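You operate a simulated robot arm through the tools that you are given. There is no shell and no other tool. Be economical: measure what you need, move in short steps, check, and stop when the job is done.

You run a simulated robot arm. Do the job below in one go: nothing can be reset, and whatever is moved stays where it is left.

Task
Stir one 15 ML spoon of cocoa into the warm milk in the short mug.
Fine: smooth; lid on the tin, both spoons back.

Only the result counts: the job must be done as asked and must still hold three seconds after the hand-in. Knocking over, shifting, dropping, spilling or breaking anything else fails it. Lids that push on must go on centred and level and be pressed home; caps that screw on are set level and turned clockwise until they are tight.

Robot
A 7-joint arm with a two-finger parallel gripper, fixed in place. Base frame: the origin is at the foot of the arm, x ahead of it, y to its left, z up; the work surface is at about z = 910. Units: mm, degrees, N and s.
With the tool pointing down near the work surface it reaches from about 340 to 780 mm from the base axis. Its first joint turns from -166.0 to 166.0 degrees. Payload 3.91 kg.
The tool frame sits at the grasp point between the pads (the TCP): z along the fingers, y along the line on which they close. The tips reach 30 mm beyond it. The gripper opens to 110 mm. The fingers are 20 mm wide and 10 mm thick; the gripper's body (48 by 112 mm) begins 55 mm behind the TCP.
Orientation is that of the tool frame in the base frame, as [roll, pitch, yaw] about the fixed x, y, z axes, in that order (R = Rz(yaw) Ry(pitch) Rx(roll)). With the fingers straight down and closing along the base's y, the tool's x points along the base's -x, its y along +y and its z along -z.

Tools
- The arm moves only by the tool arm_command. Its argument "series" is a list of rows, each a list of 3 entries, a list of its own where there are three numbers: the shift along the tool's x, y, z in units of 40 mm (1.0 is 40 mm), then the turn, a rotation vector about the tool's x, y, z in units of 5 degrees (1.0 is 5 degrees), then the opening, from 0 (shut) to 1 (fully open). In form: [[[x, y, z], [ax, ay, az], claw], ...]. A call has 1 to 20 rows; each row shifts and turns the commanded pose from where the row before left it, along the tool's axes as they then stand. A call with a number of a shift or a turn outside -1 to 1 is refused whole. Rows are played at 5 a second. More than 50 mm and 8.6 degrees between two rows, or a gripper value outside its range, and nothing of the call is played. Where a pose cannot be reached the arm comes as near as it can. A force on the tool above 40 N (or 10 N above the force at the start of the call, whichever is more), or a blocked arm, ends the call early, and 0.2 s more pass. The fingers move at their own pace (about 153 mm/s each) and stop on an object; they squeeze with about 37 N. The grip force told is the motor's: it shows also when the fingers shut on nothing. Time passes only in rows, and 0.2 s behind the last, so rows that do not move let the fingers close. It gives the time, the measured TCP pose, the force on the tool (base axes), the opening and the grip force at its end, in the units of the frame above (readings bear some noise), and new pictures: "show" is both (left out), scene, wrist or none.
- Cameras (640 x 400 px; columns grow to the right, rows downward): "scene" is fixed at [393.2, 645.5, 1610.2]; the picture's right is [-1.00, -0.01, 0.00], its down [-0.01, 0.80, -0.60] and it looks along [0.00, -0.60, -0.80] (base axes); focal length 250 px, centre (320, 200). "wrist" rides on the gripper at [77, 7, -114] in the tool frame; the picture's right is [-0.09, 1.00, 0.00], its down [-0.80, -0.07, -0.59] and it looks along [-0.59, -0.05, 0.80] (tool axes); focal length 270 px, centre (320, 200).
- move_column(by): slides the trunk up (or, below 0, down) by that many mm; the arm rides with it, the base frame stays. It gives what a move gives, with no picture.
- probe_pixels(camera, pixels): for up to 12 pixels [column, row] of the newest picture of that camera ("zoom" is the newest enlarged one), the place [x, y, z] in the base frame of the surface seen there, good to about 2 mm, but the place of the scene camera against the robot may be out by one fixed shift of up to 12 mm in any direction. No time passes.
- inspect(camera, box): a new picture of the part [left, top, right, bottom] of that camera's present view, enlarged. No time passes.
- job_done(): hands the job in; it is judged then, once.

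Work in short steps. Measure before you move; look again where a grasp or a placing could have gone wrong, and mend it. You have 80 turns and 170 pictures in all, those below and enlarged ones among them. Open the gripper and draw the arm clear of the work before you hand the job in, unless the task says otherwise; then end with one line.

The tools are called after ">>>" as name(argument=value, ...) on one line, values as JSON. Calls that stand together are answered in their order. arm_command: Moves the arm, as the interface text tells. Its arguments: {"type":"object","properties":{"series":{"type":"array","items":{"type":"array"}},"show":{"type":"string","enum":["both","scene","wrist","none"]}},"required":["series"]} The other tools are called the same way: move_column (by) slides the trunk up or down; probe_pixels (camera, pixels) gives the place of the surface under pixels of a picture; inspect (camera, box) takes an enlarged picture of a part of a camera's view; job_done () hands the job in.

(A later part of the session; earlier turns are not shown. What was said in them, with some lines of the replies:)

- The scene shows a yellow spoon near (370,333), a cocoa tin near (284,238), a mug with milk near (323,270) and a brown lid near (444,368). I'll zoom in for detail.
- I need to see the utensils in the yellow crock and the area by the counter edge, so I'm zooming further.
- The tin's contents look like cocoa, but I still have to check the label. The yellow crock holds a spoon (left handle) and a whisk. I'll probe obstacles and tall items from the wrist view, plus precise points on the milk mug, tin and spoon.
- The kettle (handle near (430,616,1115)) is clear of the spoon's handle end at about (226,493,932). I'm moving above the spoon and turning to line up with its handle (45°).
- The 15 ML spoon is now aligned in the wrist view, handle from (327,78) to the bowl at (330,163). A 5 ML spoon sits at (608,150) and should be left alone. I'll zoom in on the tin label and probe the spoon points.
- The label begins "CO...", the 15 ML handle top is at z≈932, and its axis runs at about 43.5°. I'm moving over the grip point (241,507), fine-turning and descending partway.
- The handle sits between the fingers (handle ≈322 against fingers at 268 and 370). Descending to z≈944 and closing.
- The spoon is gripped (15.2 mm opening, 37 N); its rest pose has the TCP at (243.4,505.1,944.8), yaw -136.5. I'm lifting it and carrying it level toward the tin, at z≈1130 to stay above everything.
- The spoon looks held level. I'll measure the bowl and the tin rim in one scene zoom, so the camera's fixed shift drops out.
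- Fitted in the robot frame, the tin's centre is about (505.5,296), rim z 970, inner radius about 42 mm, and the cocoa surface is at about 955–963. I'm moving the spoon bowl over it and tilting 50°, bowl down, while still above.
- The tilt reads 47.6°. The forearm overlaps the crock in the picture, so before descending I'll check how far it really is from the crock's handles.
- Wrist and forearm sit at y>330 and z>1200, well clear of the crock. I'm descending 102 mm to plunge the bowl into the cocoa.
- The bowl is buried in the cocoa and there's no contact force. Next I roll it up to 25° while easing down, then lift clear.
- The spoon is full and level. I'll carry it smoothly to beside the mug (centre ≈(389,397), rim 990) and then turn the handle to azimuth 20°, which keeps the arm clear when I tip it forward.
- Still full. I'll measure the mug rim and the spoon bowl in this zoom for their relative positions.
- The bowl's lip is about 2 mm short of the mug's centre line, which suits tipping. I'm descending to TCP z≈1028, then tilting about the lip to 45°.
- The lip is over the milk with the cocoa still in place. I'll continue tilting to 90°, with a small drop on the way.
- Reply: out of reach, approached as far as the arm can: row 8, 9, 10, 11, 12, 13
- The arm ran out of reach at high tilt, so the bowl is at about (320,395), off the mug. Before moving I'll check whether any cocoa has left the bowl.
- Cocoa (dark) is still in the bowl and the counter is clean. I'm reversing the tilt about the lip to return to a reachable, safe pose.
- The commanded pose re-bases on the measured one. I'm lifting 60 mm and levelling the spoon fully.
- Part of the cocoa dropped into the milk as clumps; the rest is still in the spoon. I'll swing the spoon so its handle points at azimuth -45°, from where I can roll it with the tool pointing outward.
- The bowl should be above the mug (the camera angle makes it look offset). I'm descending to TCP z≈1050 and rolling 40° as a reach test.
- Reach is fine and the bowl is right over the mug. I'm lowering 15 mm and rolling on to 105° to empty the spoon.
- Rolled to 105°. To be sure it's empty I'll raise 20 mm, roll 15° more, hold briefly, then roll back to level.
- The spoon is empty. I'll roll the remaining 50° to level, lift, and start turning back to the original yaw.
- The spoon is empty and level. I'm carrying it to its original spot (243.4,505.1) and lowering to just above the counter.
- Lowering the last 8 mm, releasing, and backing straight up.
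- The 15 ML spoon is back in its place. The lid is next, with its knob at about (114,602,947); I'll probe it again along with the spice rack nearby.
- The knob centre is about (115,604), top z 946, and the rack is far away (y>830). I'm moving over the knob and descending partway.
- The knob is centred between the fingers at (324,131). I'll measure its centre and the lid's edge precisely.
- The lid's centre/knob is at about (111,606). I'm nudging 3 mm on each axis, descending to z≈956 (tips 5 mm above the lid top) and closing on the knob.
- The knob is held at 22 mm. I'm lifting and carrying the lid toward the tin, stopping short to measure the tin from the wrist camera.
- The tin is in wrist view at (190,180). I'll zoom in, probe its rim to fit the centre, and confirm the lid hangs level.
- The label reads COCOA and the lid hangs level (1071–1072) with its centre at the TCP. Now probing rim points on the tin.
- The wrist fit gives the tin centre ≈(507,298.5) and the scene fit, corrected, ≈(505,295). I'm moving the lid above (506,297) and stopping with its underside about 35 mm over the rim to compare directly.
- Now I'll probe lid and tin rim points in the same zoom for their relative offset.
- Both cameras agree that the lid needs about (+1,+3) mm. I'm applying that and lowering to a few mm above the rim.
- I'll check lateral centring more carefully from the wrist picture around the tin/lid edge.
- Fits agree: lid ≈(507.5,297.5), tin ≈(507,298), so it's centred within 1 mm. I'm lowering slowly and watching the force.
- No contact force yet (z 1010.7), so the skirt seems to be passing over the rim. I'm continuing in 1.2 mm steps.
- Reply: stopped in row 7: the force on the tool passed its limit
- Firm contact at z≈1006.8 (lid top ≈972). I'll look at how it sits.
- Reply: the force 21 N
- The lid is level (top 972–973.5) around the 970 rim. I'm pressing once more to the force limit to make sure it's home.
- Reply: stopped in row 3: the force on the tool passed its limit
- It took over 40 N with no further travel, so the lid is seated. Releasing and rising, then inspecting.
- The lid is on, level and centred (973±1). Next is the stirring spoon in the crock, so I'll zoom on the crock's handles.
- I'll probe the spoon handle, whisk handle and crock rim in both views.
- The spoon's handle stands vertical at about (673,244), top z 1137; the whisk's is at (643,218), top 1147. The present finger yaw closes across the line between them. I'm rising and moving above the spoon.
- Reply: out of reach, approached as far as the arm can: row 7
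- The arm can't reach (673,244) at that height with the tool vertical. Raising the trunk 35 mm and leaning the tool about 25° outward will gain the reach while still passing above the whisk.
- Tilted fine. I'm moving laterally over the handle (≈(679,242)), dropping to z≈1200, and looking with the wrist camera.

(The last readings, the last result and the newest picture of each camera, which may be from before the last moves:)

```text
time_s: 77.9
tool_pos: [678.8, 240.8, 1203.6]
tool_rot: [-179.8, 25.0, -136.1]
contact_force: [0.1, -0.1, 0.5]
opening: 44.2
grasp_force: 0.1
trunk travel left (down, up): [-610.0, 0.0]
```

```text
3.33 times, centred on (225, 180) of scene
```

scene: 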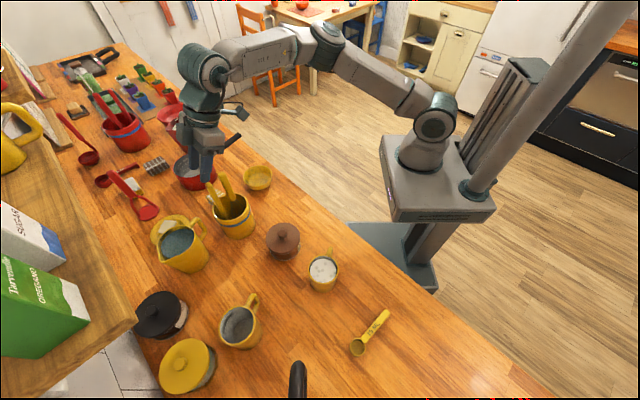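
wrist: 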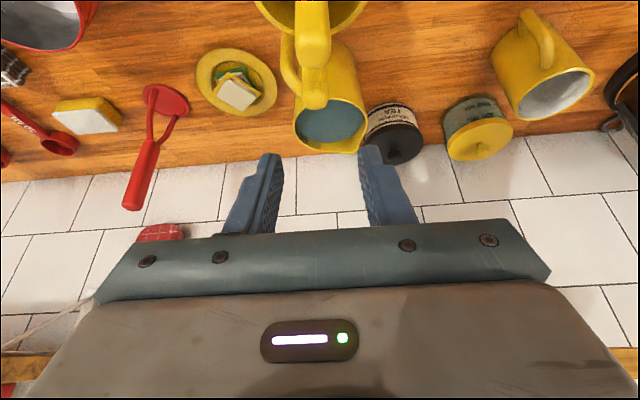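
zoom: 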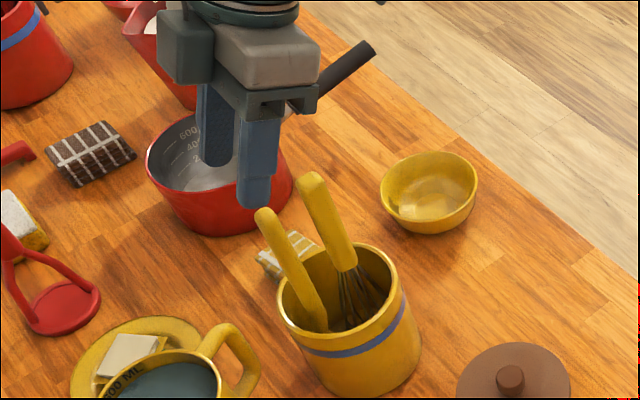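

The handle end appears at wrist (315,96). I'll probe it to see which handle it is and where its centre lies.

>>> probe_pixels(camera="wrist", pixels=[[315, 98], [315, 106], [304, 90], [326, 90], [315, 75], [312, 50], [300, 50], [326, 50], [312, 30], [312, 65], [306, 70], [324, 72]])

>>> probe_pixels(camera="scene", pixels=[[209, 187], [207, 186], [211, 187], [210, 191], [217, 177], [218, 182], [202, 178], [216, 185]])

>>> inspect(camera="wrist", box=[260, 0, 370, 120])

```text
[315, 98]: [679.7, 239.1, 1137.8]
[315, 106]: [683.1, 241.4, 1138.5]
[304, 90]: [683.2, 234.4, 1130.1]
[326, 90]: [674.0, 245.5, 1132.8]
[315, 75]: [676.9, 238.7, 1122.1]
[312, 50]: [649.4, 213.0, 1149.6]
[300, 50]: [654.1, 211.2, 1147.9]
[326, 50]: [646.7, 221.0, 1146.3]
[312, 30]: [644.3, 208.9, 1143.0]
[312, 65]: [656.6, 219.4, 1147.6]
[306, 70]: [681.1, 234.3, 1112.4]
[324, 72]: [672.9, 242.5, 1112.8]
```

```text
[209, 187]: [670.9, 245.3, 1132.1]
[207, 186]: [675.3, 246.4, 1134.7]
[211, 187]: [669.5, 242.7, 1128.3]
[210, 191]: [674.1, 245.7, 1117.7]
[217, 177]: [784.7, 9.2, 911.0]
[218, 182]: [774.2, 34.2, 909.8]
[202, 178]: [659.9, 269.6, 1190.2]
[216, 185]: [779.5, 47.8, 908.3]
```

```text
3.33 times, centred on (315, 60) of wrist
```

zoom: 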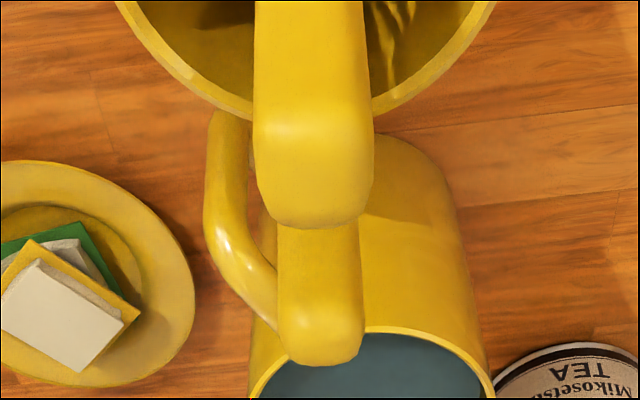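

The spoon handle's top is at about (680.5,240.5,1138), 14.5 mm wide and within 2 mm of the TCP axis; the whisk top is at 1149. I'm descending to TCP z≈1125, just above the whisk, before closing.

>>> arm_command(series=[[[0.2, -0.03, 0.45], [0, 0, 0], 0.4], [[0.21, 0, 0.45], [0, 0, 0], 0.4], [[0.21, 0, 0.45], [0, 0, 0], 0.4], [[0.21, 0, 0.43], [0, 0, 0], 0.4], [[0, 0, 0], [0, 0, 0], 0.4]])

>>> inspect(camera="scene", box=[180, 140, 270, 240])

```text
time_s: 79.1
tool_pos: [680.8, 239.6, 1124.3]
tool_rot: [-179.7, 25.2, -136.0]
contact_force: [0.1, -0.3, 1.5]
opening: 44.0
grasp_force: 0.1
trunk travel left (down, up): [-610.0, 0.0]
```

scene: 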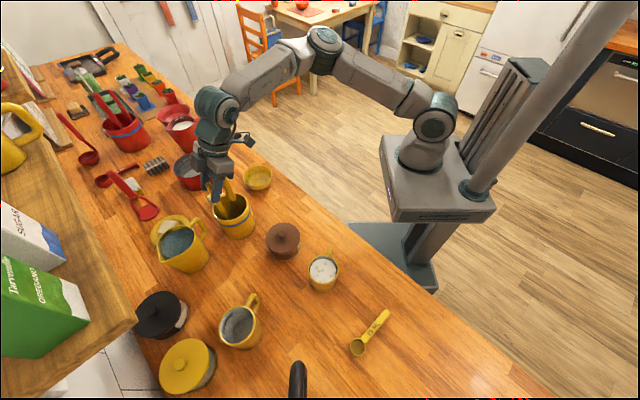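
wrist: 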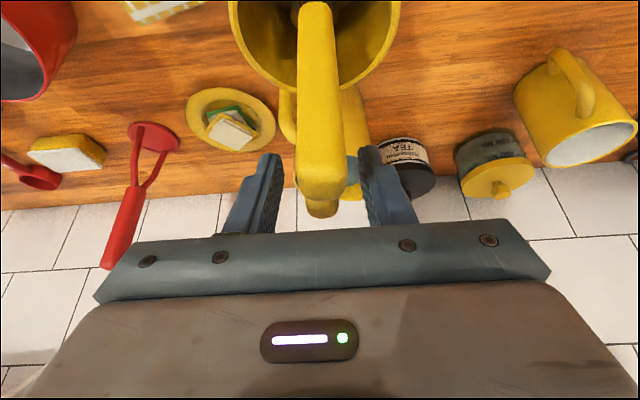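

```text
4.00 times, centred on (225, 190) of scene
```

zoom: 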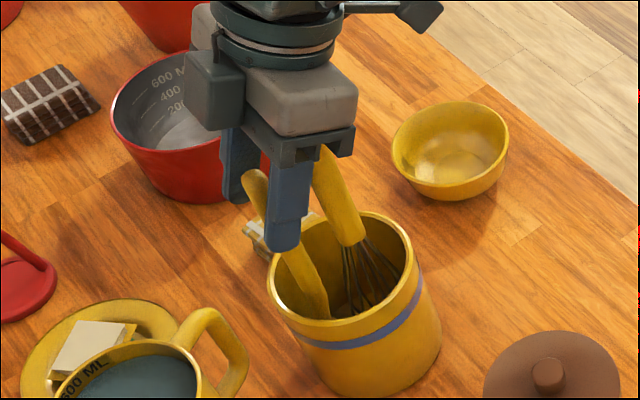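

Both handles appear in line, and the fingers' lower edge should clear the whisk's top by about 7 mm. Closing on the spoon.

>>> arm_command(series=[[[0, 0, 0], [0, 0, 0], 0.3], [[0, 0, 0], [0, 0, 0], 0.2], [[0, 0, 0], [0, 0, 0], 0.1], [[0, 0, 0], [0, 0, 0], 0], [[0, 0, 0], [0, 0, 0], 0]])

>>> inspect(camera="scene", box=[180, 140, 270, 240])

```text
time_s: 80.3
tool_pos: [680.5, 239.8, 1125.0]
tool_rot: [-179.8, 25.2, -136.0]
contact_force: [0.2, 0.2, 0.0]
opening: 16.2
grasp_force: 37.5
trunk travel left (down, up): [-610.0, 0.0]
```

scene: 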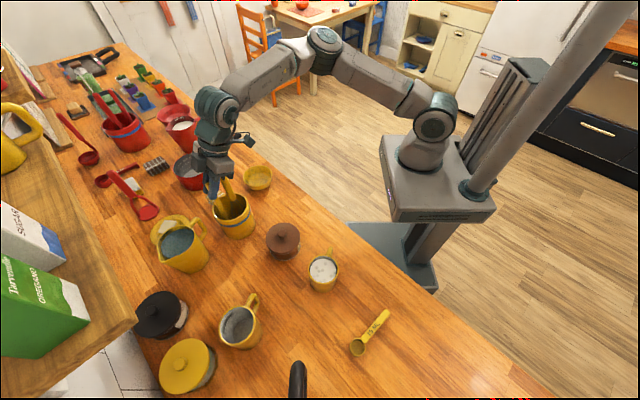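
wrist: 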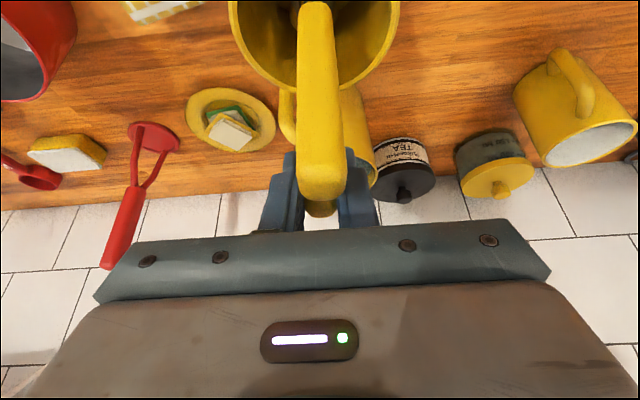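

```text
4.00 times, centred on (225, 190) of scene
```

zoom: 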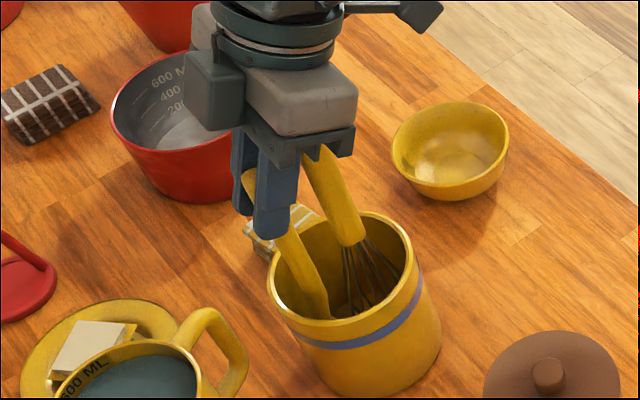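

Grip confirmed (16.2 mm); the spoon's home TCP is (680.5,239.8,1125). I'm lifting straight up in small steps.

>>> arm_command(series=[[[-0.106, 0, -0.227], [0, 0, 0], 0], [[-0.159, 0, -0.34], [0, 0, 0], 0], [[-0.159, 0, -0.34], [0, 0, 0], 0], [[-0.159, 0, -0.34], [0, 0, 0], 0], [[-0.159, 0, -0.34], [0, 0, 0], 0], [[0, 0, 0], [0, 0, 0], 0]], show="scene")

>>> inspect(camera="scene", box=[180, 120, 270, 240])

```text
time_s: 81.7
tool_pos: [681.4, 240.4, 1195.6]
tool_rot: [-179.8, 25.1, -136.1]
contact_force: [-0.2, 0.1, -0.3]
opening: 16.0
grasp_force: 37.0
trunk travel left (down, up): [-610.0, 0.0]
```

scene: 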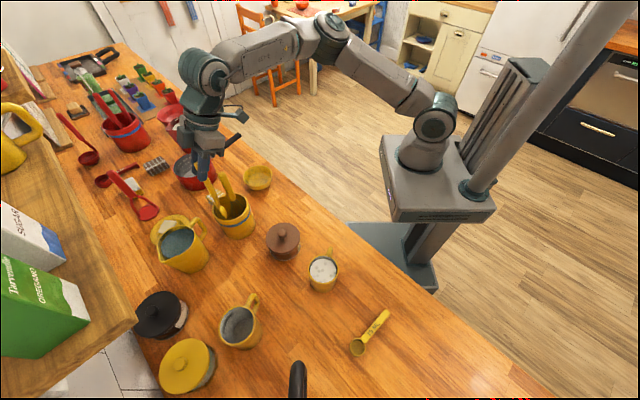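

```text
3.33 times, centred on (225, 180) of scene
```

zoom: 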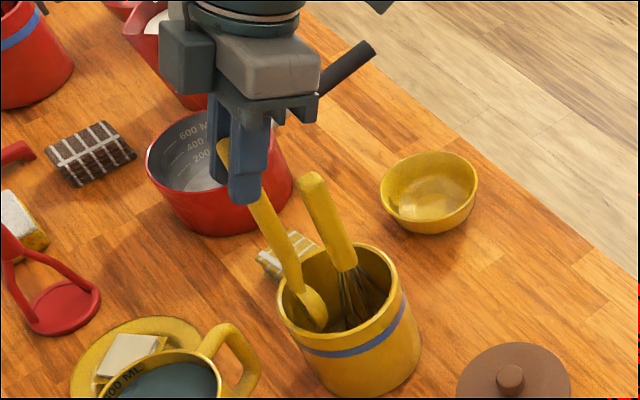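

The spoon is rising cleanly and the whisk hasn't moved. Lifting another 55 mm.

>>> arm_command(series=[[[-0.159, 0, -0.34], [0, 0, 0], 0], [[-0.159, 0, -0.34], [0, 0, 0], 0], [[-0.159, 0, -0.34], [0, 0, 0], 0], [[-0.106, 0, -0.227], [0, 0, 0], 0], [[0, 0, 0], [0, 0, 0], 0]], show="scene")

>>> inspect(camera="scene", box=[180, 120, 270, 240])

```text
time_s: 82.9
tool_pos: [681.1, 240.4, 1251.3]
tool_rot: [-179.8, 25.1, -136.0]
contact_force: [0.4, 0.0, 0.4]
opening: 16.1
grasp_force: 37.0
trunk travel left (down, up): [-610.0, 0.0]
```

scene: 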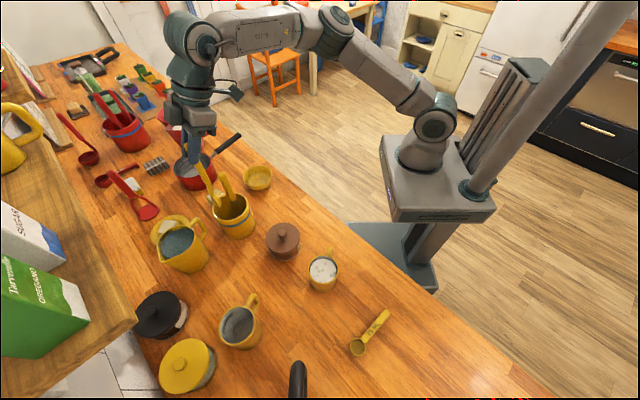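

```text
3.33 times, centred on (225, 180) of scene
```

zoom: 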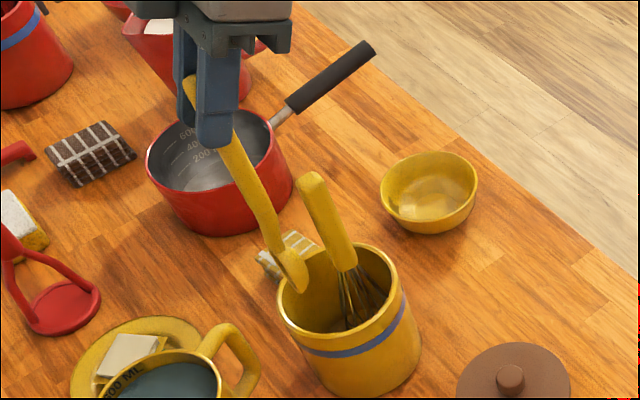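

I'll check the spoon tip's height against the rim.

>>> probe_pixels(camera="zoom", pixels=[[297, 285], [302, 291], [293, 265], [280, 240], [262, 205], [235, 150], [287, 285], [306, 270], [345, 335], [285, 330]])

```text
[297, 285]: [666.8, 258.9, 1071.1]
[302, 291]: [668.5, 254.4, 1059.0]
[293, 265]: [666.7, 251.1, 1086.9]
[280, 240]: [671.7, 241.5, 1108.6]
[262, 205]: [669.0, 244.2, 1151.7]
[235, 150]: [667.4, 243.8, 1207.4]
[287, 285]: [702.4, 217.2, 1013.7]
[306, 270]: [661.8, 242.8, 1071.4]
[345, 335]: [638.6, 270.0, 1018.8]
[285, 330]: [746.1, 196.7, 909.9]
```

The tip is at z≈1058, clear of the 1018 rim, and hangs about 193 mm below the TCP, offset about +11 mm in y. I'm carrying it over to the mug, moving away from the whisk first.

>>> arm_command(series=[[[0, 0.6, 0], [0, 0, 0], 0], [[0, 0.85, 0], [0, 0, 0], 0], [[0, 0.85, 0], [0, 0, 0], 0], [[0, 0.9, 0], [0, 0, 0], 0], [[0, 0.9, 0], [0, 0, 0], 0], [[0, 0.9, 0], [0, 0, 0], 0], [[0, 0.9, 0], [0, 0, 0], 0], [[0, 0.9, 0], [0, 0, 0], 0], [[0, 0.9, 0], [0, 0, 0], 0], [[0.62, 0, -0.29], [0, 0, 0], 0], [[0.62, 0, -0.29], [0, 0, 0], 0], [[0.62, 0, -0.29], [0, 0, 0], 0], [[0.62, 0, -0.29], [0, 0, 0], 0], [[0, 0, 0], [0, 0, 0], 0], [[0, 0, 0], [0, 0, 0], 0]], show="scene")

>>> inspect(camera="scene", box=[280, 180, 380, 300])

```text
time_s: 86.1
tool_pos: [388.0, 386.3, 1251.7]
tool_rot: [-179.9, 25.1, -135.9]
contact_force: [-0.2, 0.4, -0.9]
opening: 15.9
grasp_force: 36.9
trunk travel left (down, up): [-610.0, 0.0]
```

scene: 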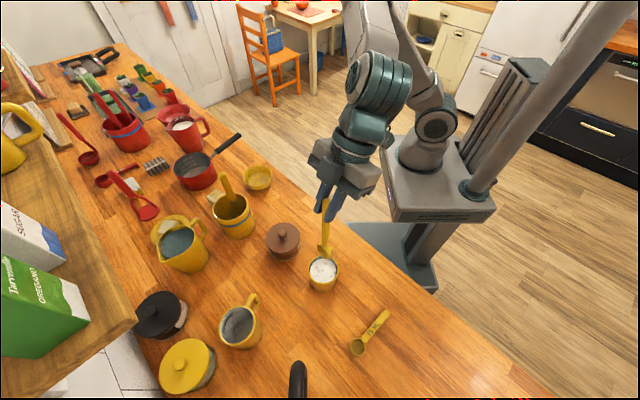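

```text
3.33 times, centred on (330, 240) of scene
```

zoom: 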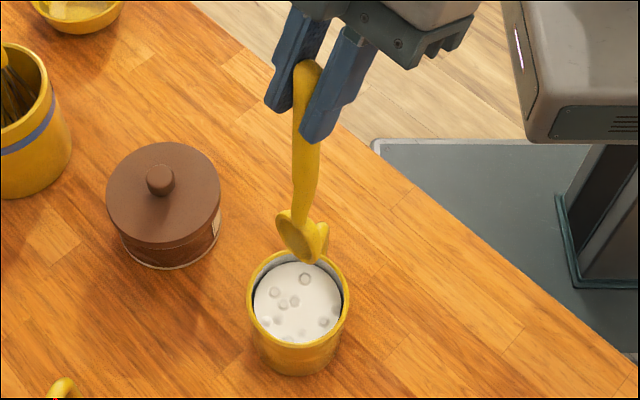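

I'll probe the spoon bowl and mug together for their relative placement.

>>> probe_pixels(camera="zoom", pixels=[[310, 260], [280, 225], [300, 240], [312, 240], [290, 218], [303, 190], [308, 150], [295, 300], [248, 300], [349, 300], [297, 345], [318, 262]])

>>> inspect(camera="scene", box=[310, 220, 345, 260])

```text
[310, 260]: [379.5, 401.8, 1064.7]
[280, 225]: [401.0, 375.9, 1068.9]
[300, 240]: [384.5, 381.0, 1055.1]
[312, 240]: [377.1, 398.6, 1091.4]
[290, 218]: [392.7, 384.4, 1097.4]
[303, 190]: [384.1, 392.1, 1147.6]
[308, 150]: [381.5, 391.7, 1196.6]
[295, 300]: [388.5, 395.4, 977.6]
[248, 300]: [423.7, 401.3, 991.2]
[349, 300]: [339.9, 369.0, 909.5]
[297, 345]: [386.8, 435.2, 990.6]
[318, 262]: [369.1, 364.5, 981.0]
```

```text
10.00 times, centred on (328, 240) of scene
```

zoom: 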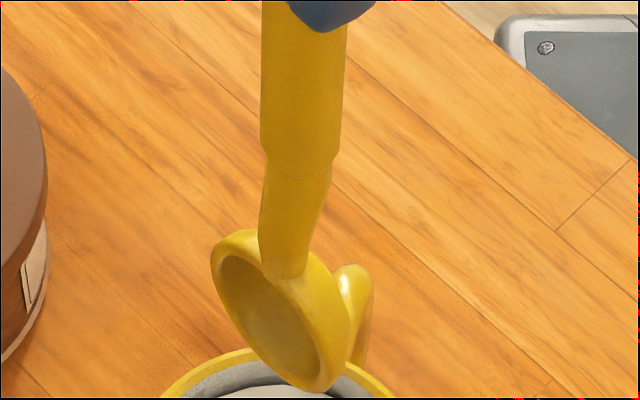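

The bowl (about 34 mm wide) needs roughly (-4,+8) mm to centre over the mug. I'm shifting and lowering so the tip is at z≈935, well inside the milk.

>>> arm_command(series=[[[-0.06, 0.21, 0.03], [0, 0, 0], 0], [[0.211, 0, 0.453], [0, 0, 0], 0], [[0.211, 0, 0.453], [0, 0, 0], 0], [[0.211, 0, 0.453], [0, 0, 0], 0], [[0.211, 0, 0.453], [0, 0, 0], 0], [[0.211, 0, 0.453], [0, 0, 0], 0], [[0.211, 0, 0.453], [0, 0, 0], 0], [[0, 0, 0], [0, 0, 0], 0]], show="scene")

>>> inspect(camera="scene", box=[290, 210, 360, 300])

```text
time_s: 87.9
tool_pos: [384.6, 392.5, 1130.1]
tool_rot: [-179.7, 25.0, -136.0]
contact_force: [0.8, 0.1, -0.9]
opening: 16.3
grasp_force: 37.2
trunk travel left (down, up): [-610.0, 0.0]
```

scene: 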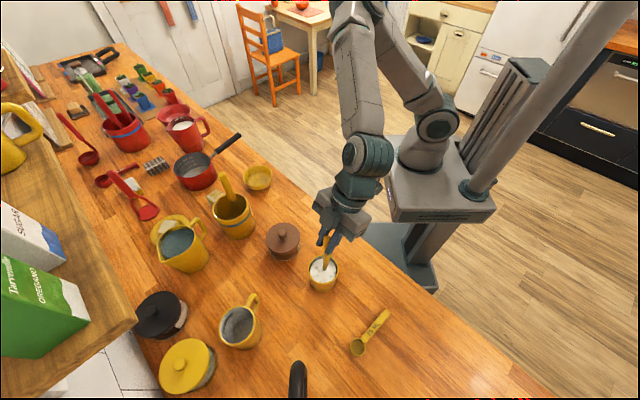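

```text
4.44 times, centred on (325, 255) of scene
```

zoom: 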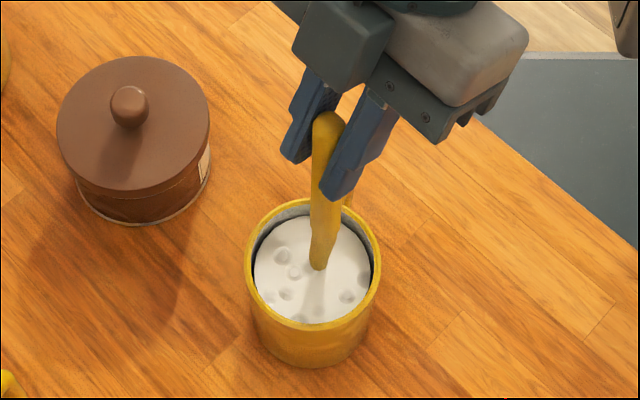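

The spoon is in the milk with no contact. I'm stirring two gentle circles of about 9 mm radius.

>>> arm_command(series=[[[-0.204, 0, 0.095], [0, 0, 0], 0], [[0.06, 0.159, -0.028], [0, 0, 0], 0], [[0.144, 0.066, -0.067], [0, 0, 0], 0], [[0.144, -0.066, -0.067], [0, 0, 0], 0], [[0.06, -0.159, -0.028], [0, 0, 0], 0], [[-0.06, -0.159, 0.028], [0, 0, 0], 0], [[-0.144, -0.066, 0.067], [0, 0, 0], 0], [[-0.144, 0.066, 0.067], [0, 0, 0], 0], [[-0.06, 0.159, 0.028], [0, 0, 0], 0], [[0.06, 0.159, -0.028], [0, 0, 0], 0], [[0.144, 0.066, -0.067], [0, 0, 0], 0], [[0.144, -0.066, -0.067], [0, 0, 0], 0], [[0.06, -0.159, -0.028], [0, 0, 0], 0], [[-0.06, -0.159, 0.028], [0, 0, 0], 0], [[-0.144, -0.066, 0.067], [0, 0, 0], 0], [[-0.144, 0.066, 0.067], [0, 0, 0], 0], [[-0.06, 0.159, 0.028], [0, 0, 0], 0]], show="scene")

>>> inspect(camera="scene", box=[290, 210, 360, 300])

```text
time_s: 91.5
tool_pos: [390.7, 397.7, 1129.8]
tool_rot: [-179.7, 25.1, -135.9]
contact_force: [-0.5, -0.1, 0.0]
opening: 16.1
grasp_force: 37.1
trunk travel left (down, up): [-610.0, 0.0]
```

scene: 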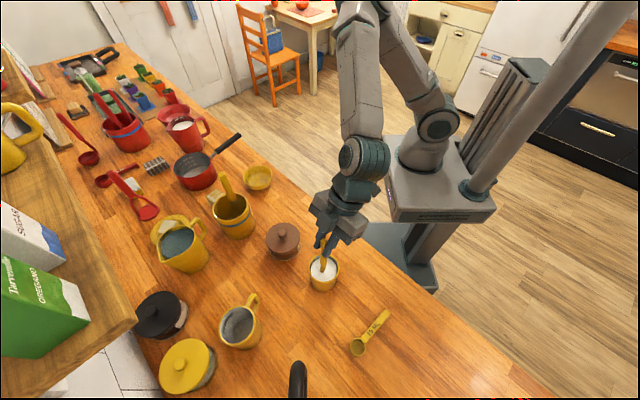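

```text
4.44 times, centred on (325, 255) of scene
```

zoom: 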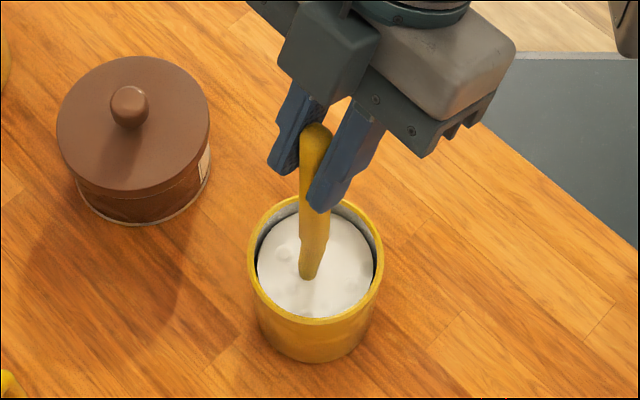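

The clumps are fading, but the mug may have moved a couple of mm. I'll measure the mug rim before stirring more.

>>> probe_pixels(camera="zoom", pixels=[[250, 260], [381, 260], [316, 322], [275, 210], [355, 210], [270, 305], [360, 305], [308, 272], [312, 200], [290, 250]])

```text
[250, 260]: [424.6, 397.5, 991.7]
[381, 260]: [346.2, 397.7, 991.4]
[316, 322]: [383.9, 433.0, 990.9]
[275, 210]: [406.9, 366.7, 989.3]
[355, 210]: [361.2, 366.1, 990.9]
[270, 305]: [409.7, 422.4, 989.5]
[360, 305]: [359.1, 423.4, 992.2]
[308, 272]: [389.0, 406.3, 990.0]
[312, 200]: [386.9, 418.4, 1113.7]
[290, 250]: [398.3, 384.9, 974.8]
```

The rim centre is still (385,395.5), so it hasn't really moved. I'm continuing with a slightly smaller 7 mm circle.

>>> arm_command(series=[[[0.045, 0, -0.021], [0, 0, 0], 0], [[0.047, 0.124, -0.022], [0, 0, 0], 0], [[0.112, 0.051, -0.052], [0, 0, 0], 0], [[0.112, -0.051, -0.052], [0, 0, 0], 0], [[0.047, -0.124, -0.022], [0, 0, 0], 0], [[-0.047, -0.124, 0.022], [0, 0, 0], 0], [[-0.112, -0.051, 0.052], [0, 0, 0], 0], [[-0.112, 0.051, 0.052], [0, 0, 0], 0], [[-0.047, 0.124, 0.022], [0, 0, 0], 0], [[0.047, 0.124, -0.022], [0, 0, 0], 0], [[0.112, 0.051, -0.052], [0, 0, 0], 0], [[0.112, -0.051, -0.052], [0, 0, 0], 0], [[0.047, -0.124, -0.022], [0, 0, 0], 0], [[-0.047, -0.124, 0.022], [0, 0, 0], 0], [[-0.112, -0.051, 0.052], [0, 0, 0], 0], [[-0.112, 0.051, 0.052], [0, 0, 0], 0], [[-0.047, 0.124, 0.022], [0, 0, 0], 0]], show="none")

>>> arm_command(series=[[[0.047, 0.124, -0.022], [0, 0, 0], 0], [[0.112, 0.051, -0.052], [0, 0, 0], 0], [[0.112, -0.051, -0.052], [0, 0, 0], 0], [[0.047, -0.124, -0.022], [0, 0, 0], 0], [[-0.047, -0.124, 0.022], [0, 0, 0], 0], [[-0.112, -0.051, 0.052], [0, 0, 0], 0], [[-0.112, 0.051, 0.052], [0, 0, 0], 0], [[-0.047, 0.124, 0.022], [0, 0, 0], 0], [[0.047, 0.124, -0.022], [0, 0, 0], 0], [[0.112, 0.051, -0.052], [0, 0, 0], 0], [[0.112, -0.051, -0.052], [0, 0, 0], 0], [[0.047, -0.124, -0.022], [0, 0, 0], 0], [[-0.047, -0.124, 0.022], [0, 0, 0], 0], [[-0.112, -0.051, 0.052], [0, 0, 0], 0], [[-0.112, 0.051, 0.052], [0, 0, 0], 0], [[-0.047, 0.124, 0.022], [0, 0, 0], 0]], show="scene")

>>> inspect(camera="scene", box=[290, 210, 360, 300])

```text
time_s: 95.1
tool_pos: [388.7, 398.6, 1130.0]
tool_rot: [-179.9, 25.1, -136.0]
contact_force: [0.3, -0.1, -0.6]
opening: 16.0
grasp_force: 37.2
trunk travel left (down, up): [-610.0, 0.0]
```

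```text
time_s: 98.5
tool_pos: [390.4, 398.4, 1129.4]
tool_rot: [-179.7, 25.2, -135.9]
contact_force: [0.0, -0.3, -1.1]
opening: 16.3
grasp_force: 36.8
trunk travel left (down, up): [-610.0, 0.0]
```

scene: 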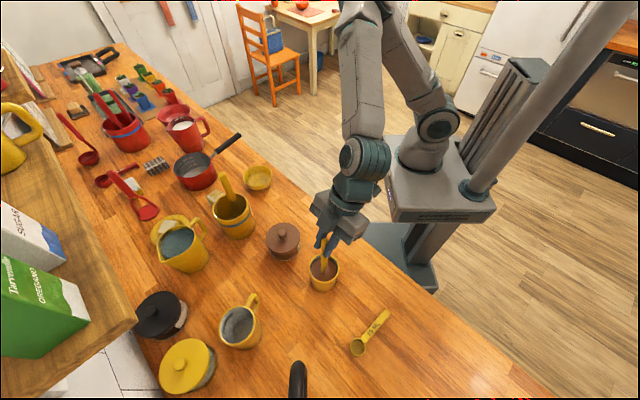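

```text
4.44 times, centred on (325, 255) of scene
```

zoom: 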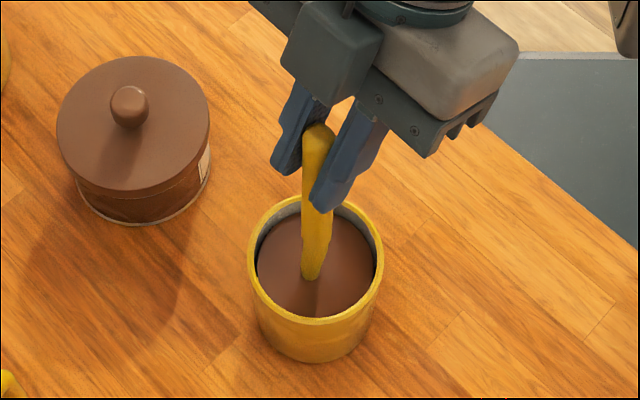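

It's a smooth brown now. Two more circles for good measure, then back to centre.

>>> arm_command(series=[[[0.047, 0.124, -0.022], [0, 0, 0], 0], [[0.112, 0.051, -0.052], [0, 0, 0], 0], [[0.112, -0.051, -0.052], [0, 0, 0], 0], [[0.047, -0.124, -0.022], [0, 0, 0], 0], [[-0.047, -0.124, 0.022], [0, 0, 0], 0], [[-0.112, -0.051, 0.052], [0, 0, 0], 0], [[-0.112, 0.051, 0.052], [0, 0, 0], 0], [[-0.047, 0.124, 0.022], [0, 0, 0], 0], [[0.047, 0.124, -0.022], [0, 0, 0], 0], [[0.112, 0.051, -0.052], [0, 0, 0], 0], [[0.112, -0.051, -0.052], [0, 0, 0], 0], [[0.047, -0.124, -0.022], [0, 0, 0], 0], [[-0.047, -0.124, 0.022], [0, 0, 0], 0], [[-0.112, -0.051, 0.052], [0, 0, 0], 0], [[-0.112, 0.051, 0.052], [0, 0, 0], 0], [[-0.047, 0.124, 0.022], [0, 0, 0], 0], [[0.159, 0, -0.074], [0, 0, 0], 0], [[0, 0, 0], [0, 0, 0], 0]], show="scene")

>>> inspect(camera="scene", box=[290, 210, 360, 300])

```text
time_s: 102.3
tool_pos: [384.1, 394.4, 1129.5]
tool_rot: [-179.7, 25.2, -136.0]
contact_force: [-0.1, -0.2, -1.1]
opening: 16.0
grasp_force: 36.7
trunk travel left (down, up): [-610.0, 0.0]
```

scene: 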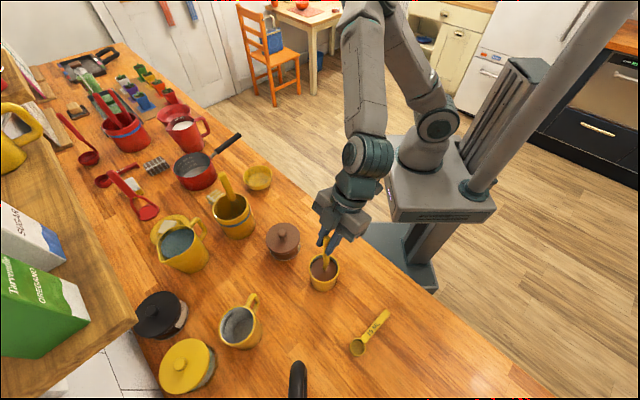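

```text
4.44 times, centred on (325, 255) of scene
```

zoom: 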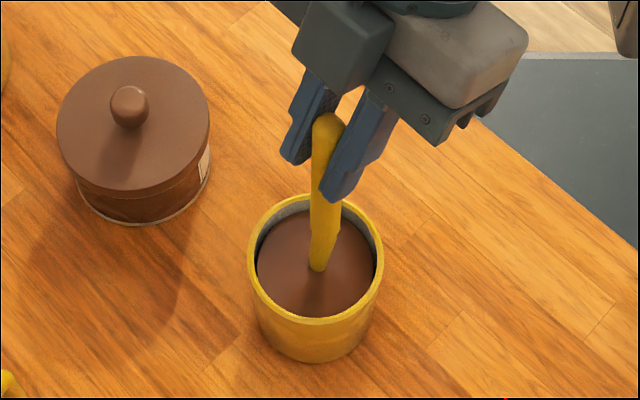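

Smooth cocoa. I'm lifting the spoon straight out and pausing above the mug to let it drip.

>>> arm_command(series=[[[-0.106, 0, -0.227], [0, 0, 0], 0], [[-0.106, 0, -0.227], [0, 0, 0], 0], [[-0.106, 0, -0.227], [0, 0, 0], 0], [[-0.106, 0, -0.227], [0, 0, 0], 0], [[-0.106, 0, -0.227], [0, 0, 0], 0], [[-0.106, 0, -0.227], [0, 0, 0], 0], [[-0.16, 0, -0.3425], [0, 0, 0], 0], [[0, 0, 0], [0, 0, 0], 0], [[0, 0, 0], [0, 0, 0], 0], [[0, 0, 0], [0, 0, 0], 0], [[0, 0, 0], [0, 0, 0], 0], [[0, 0, 0], [0, 0, 0], 0], [[-0.16, 0, -0.3425], [0, 0, 0], 0], [[-0.16, 0, -0.3425], [0, 0, 0], 0], [[-0.16, 0, -0.3425], [0, 0, 0], 0], [[0, 0, 0], [0, 0, 0], 0]], show="scene")

>>> inspect(camera="scene", box=[280, 180, 380, 300])

```text
time_s: 105.7
tool_pos: [383.3, 394.7, 1251.5]
tool_rot: [-179.8, 25.1, -136.1]
contact_force: [0.3, 0.6, -0.2]
opening: 16.1
grasp_force: 37.2
trunk travel left (down, up): [-610.0, 0.0]
```

scene: 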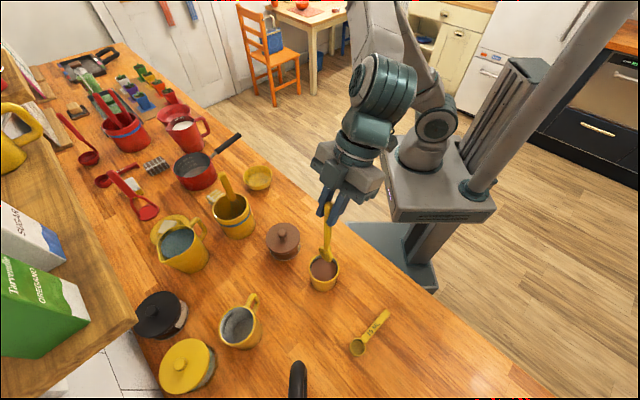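

```text
3.33 times, centred on (330, 240) of scene
```

zoom: 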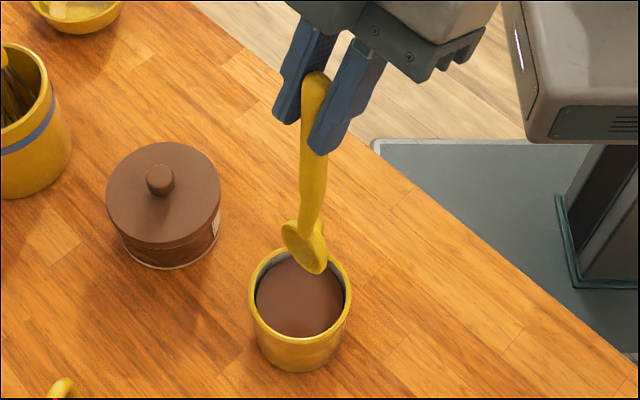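

The spoon is clean and its grip is unchanged. I'm carrying it back along the same path to above its slot in the crock.

>>> arm_command(series=[[[-0.606, 0, 0.283], [0, 0, 0], 0], [[-0.606, 0, 0.283], [0, 0, 0], 0], [[-0.606, 0, 0.283], [0, 0, 0], 0], [[-0.606, 0, 0.283], [0, 0, 0], 0], [[0, -0.9, 0], [0, 0, 0], 0], [[0, -0.95, 0], [0, 0, 0], 0], [[0, -0.95, 0], [0, 0, 0], 0], [[0, -0.95, 0], [0, 0, 0], 0], [[0, -0.95, 0], [0, 0, 0], 0], [[0, -0.95, 0], [0, 0, 0], 0], [[0, -0.95, 0], [0, 0, 0], 0], [[0, -0.85, 0], [0, 0, 0], 0], [[0, -0.5, 0], [0, 0, 0], 0], [[0, 0, 0], [0, 0, 0], 0], [[0, 0, 0], [0, 0, 0], 0]], show="scene")

>>> inspect(camera="scene", box=[180, 120, 270, 240])

```text
time_s: 108.9
tool_pos: [682.1, 238.6, 1249.6]
tool_rot: [-179.8, 25.1, -136.0]
contact_force: [-0.4, -0.1, -1.3]
opening: 16.0
grasp_force: 37.0
trunk travel left (down, up): [-610.0, 0.0]
```

scene: 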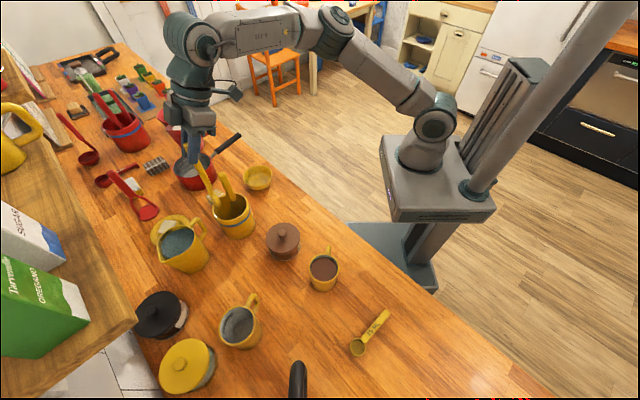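

```text
3.33 times, centred on (225, 180) of scene
```

zoom: 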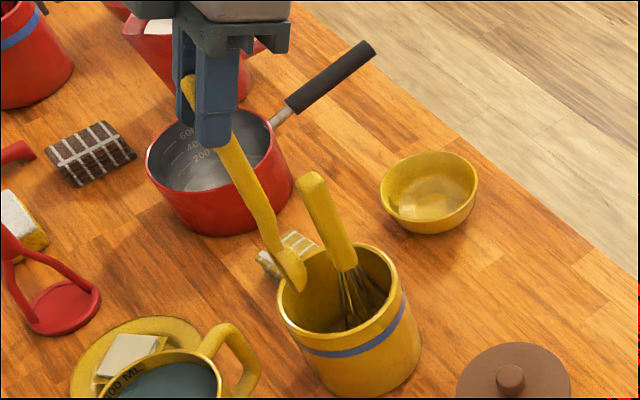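

I'm comparing the tip position with the one measured at lift-out.

>>> probe_pixels(camera="zoom", pixels=[[293, 283], [299, 289], [290, 262], [276, 237], [258, 205], [235, 150], [303, 270], [281, 310], [330, 246], [285, 288]])

>>> inspect(camera="scene", box=[200, 180, 250, 230])

```text
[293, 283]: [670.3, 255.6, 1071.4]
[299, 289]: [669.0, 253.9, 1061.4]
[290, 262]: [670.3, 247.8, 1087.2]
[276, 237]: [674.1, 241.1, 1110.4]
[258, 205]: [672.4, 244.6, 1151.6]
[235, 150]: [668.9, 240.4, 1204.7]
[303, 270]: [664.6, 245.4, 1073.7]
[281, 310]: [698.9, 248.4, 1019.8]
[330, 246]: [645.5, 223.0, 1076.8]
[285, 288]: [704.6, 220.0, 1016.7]
```

```text
8.00 times, centred on (225, 205) of scene
```

zoom: 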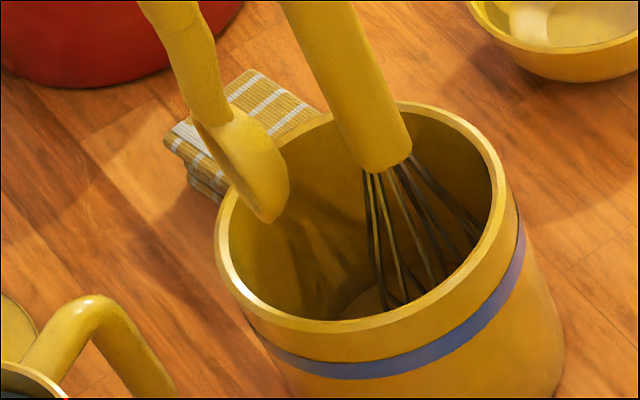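

The spoon is about 2 mm off its lift-out line; I'm correcting that and lowering gently into the crock.

>>> arm_command(series=[[[0, 0.06, 0], [0, 0, 0], 0], [[0.146, 0, 0.3135], [0, 0, 0], 0], [[0.146, 0, 0.3135], [0, 0, 0], 0], [[0.146, 0, 0.3135], [0, 0, 0], 0], [[0.146, 0, 0.3135], [0, 0, 0], 0], [[0.146, 0, 0.3135], [0, 0, 0], 0], [[0.146, 0, 0.3135], [0, 0, 0], 0], [[0, 0, 0], [0, 0, 0], 0]], show="scene")

>>> inspect(camera="scene", box=[180, 140, 270, 240])

```text
time_s: 110.7
tool_pos: [680.0, 241.0, 1169.3]
tool_rot: [-179.8, 25.1, -136.0]
contact_force: [0.0, -0.7, -0.8]
opening: 15.9
grasp_force: 37.1
trunk travel left (down, up): [-610.0, 0.0]
```

scene: 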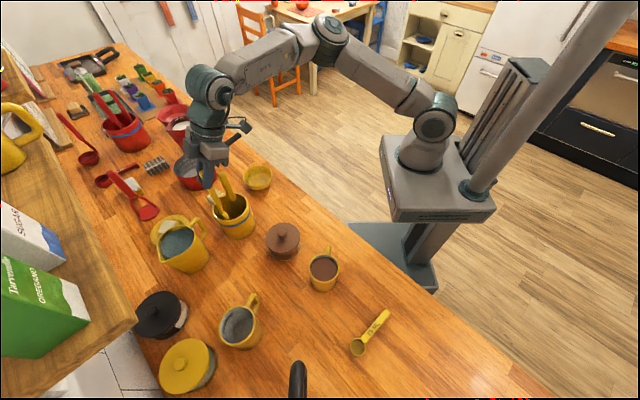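

```text
4.00 times, centred on (225, 190) of scene
```

zoom: 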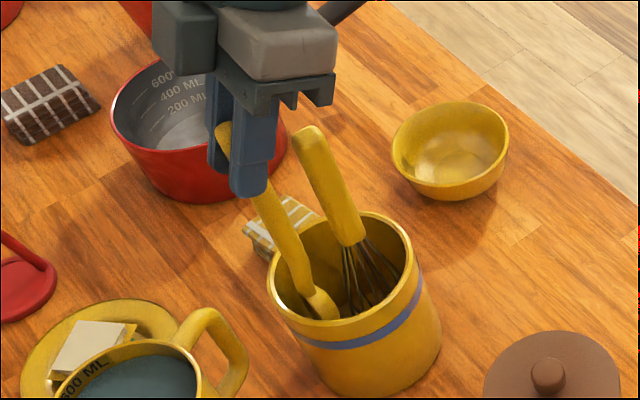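

It's inside the crock without contact. Lowering the last 43 mm.

>>> arm_command(series=[[[0.114, 0, 0.245], [0, 0, 0], 0], [[0.114, 0, 0.245], [0, 0, 0], 0], [[0.114, 0, 0.245], [0, 0, 0], 0], [[0.116, 0, 0.245], [0, 0, 0], 0], [[0, 0, 0], [0, 0, 0], 0]], show="none")

```text
time_s: 111.9
tool_pos: [680.9, 240.6, 1125.8]
tool_rot: [-179.8, 25.1, -136.0]
contact_force: [0.6, 0.2, -0.5]
opening: 15.9
grasp_force: 36.7
trunk travel left (down, up): [-610.0, 0.0]
```

Back at the home pose (680.9,240.6,1125.8). I'm opening gently to 0.4 and backing straight up.

>>> arm_command(series=[[[0.005, 0, 0.015], [0, 0, 0], 0], [[0, 0, 0], [0, 0, 0], 0.18], [[0, 0, 0], [0, 0, 0], 0.25], [[0, 0, 0], [0, 0, 0], 0.4], [[0, 0, 0], [0, 0, 0], 0.4], [[0, 0, 0], [0, 0, 0], 0.4], [[-0.159, 0, -0.34], [0, 0, 0], 0.4], [[-0.159, 0, -0.34], [0, 0, 0], 0.4], [[-0.2, 0, -0.43], [0, 0, 0], 0.4], [[-0.2, 0, -0.43], [0, 0, 0], 0.4], [[-0.2, 0, -0.43], [0, 0, 0], 0.4], [[0, 0, 0], [0, 0, 0], 0.4]])

>>> inspect(camera="scene", box=[180, 140, 270, 240])

```text
time_s: 114.5
tool_pos: [679.4, 240.0, 1213.0]
tool_rot: [-179.9, 25.2, -136.0]
contact_force: [0.1, 0.1, 1.0]
opening: 44.2
grasp_force: 0.0
trunk travel left (down, up): [-610.0, 0.0]
```

scene: 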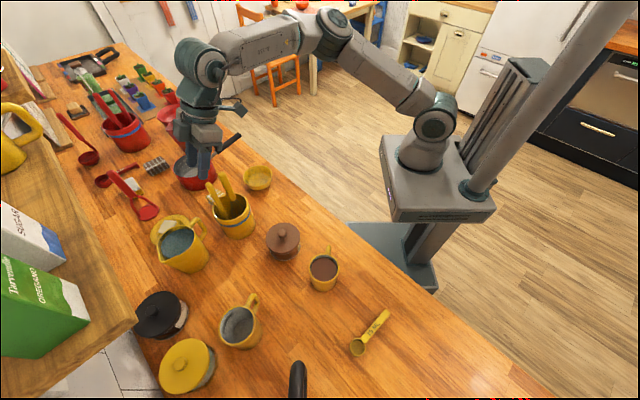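
wrist: 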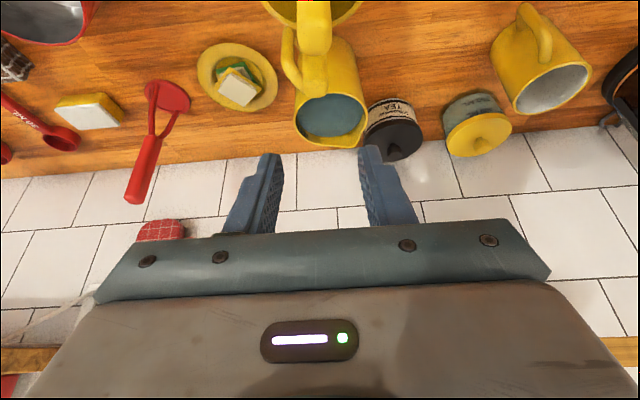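

```text
4.00 times, centred on (225, 190) of scene
```

zoom: 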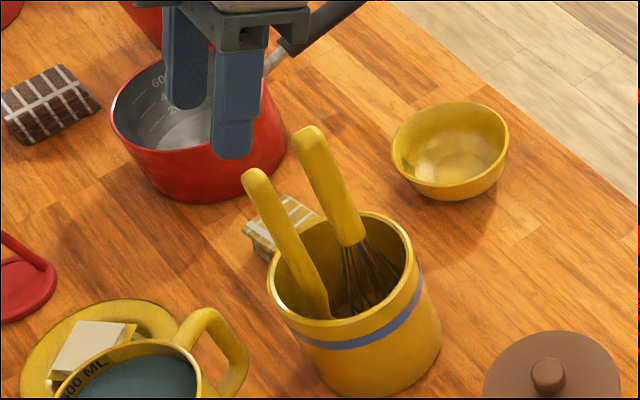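

The spoon stands back in the crock beside the whisk. I'm drawing the arm back clear and taking a final look.

>>> arm_command(series=[[[0.6, 0, -0.6], [0, 0, 0], 0.4], [[0.8, 0, -0.37], [0, 0, 0], 0.4], [[0.8, 0, -0.37], [0, 0, 0], 0.4], [[0.8, 0, -0.37], [0, 0, 0], 0.4], [[0.8, 0, -0.37], [0, 0, 0], 0.4], [[0.8, 0, -0.37], [0, 0, 0], 0.4], [[0, 0, 0], [0, 0, 0], 0.4]], show="scene")

>>> inspect(camera="scene", box=[200, 160, 420, 370])

```text
time_s: 116.1
tool_pos: [529.3, 95.8, 1223.1]
tool_rot: [-179.8, 25.1, -136.2]
contact_force: [0.1, 0.2, -0.2]
opening: 43.7
grasp_force: 0.1
trunk travel left (down, up): [-610.0, 0.0]
```

scene: 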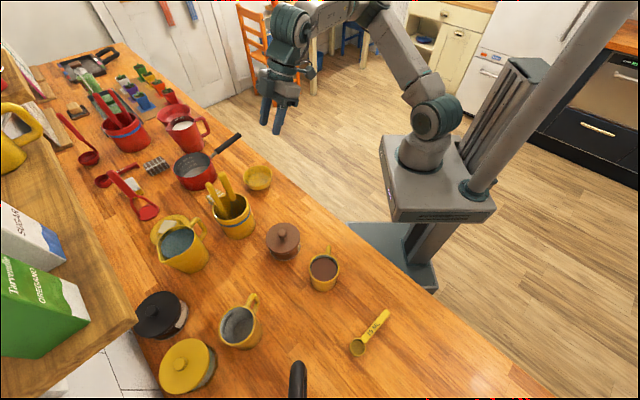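

```text
1.90 times, centred on (310, 265) of scene
```

zoom: 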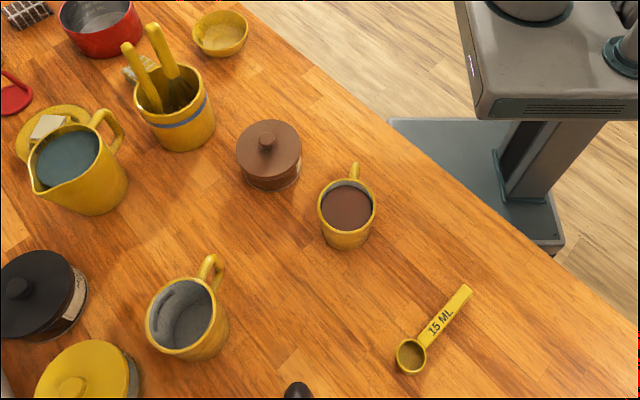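

The cocoa is smooth, the lid is on the tin, both spoons are back and the arm is clear. Handing in.

>>> job_done()

```text
The job is handed in.
```

I stirred one 15 ML spoon of cocoa into the milk in the short mug until it was smooth, pressed the lid back on the tin, and returned both spoons to their places.
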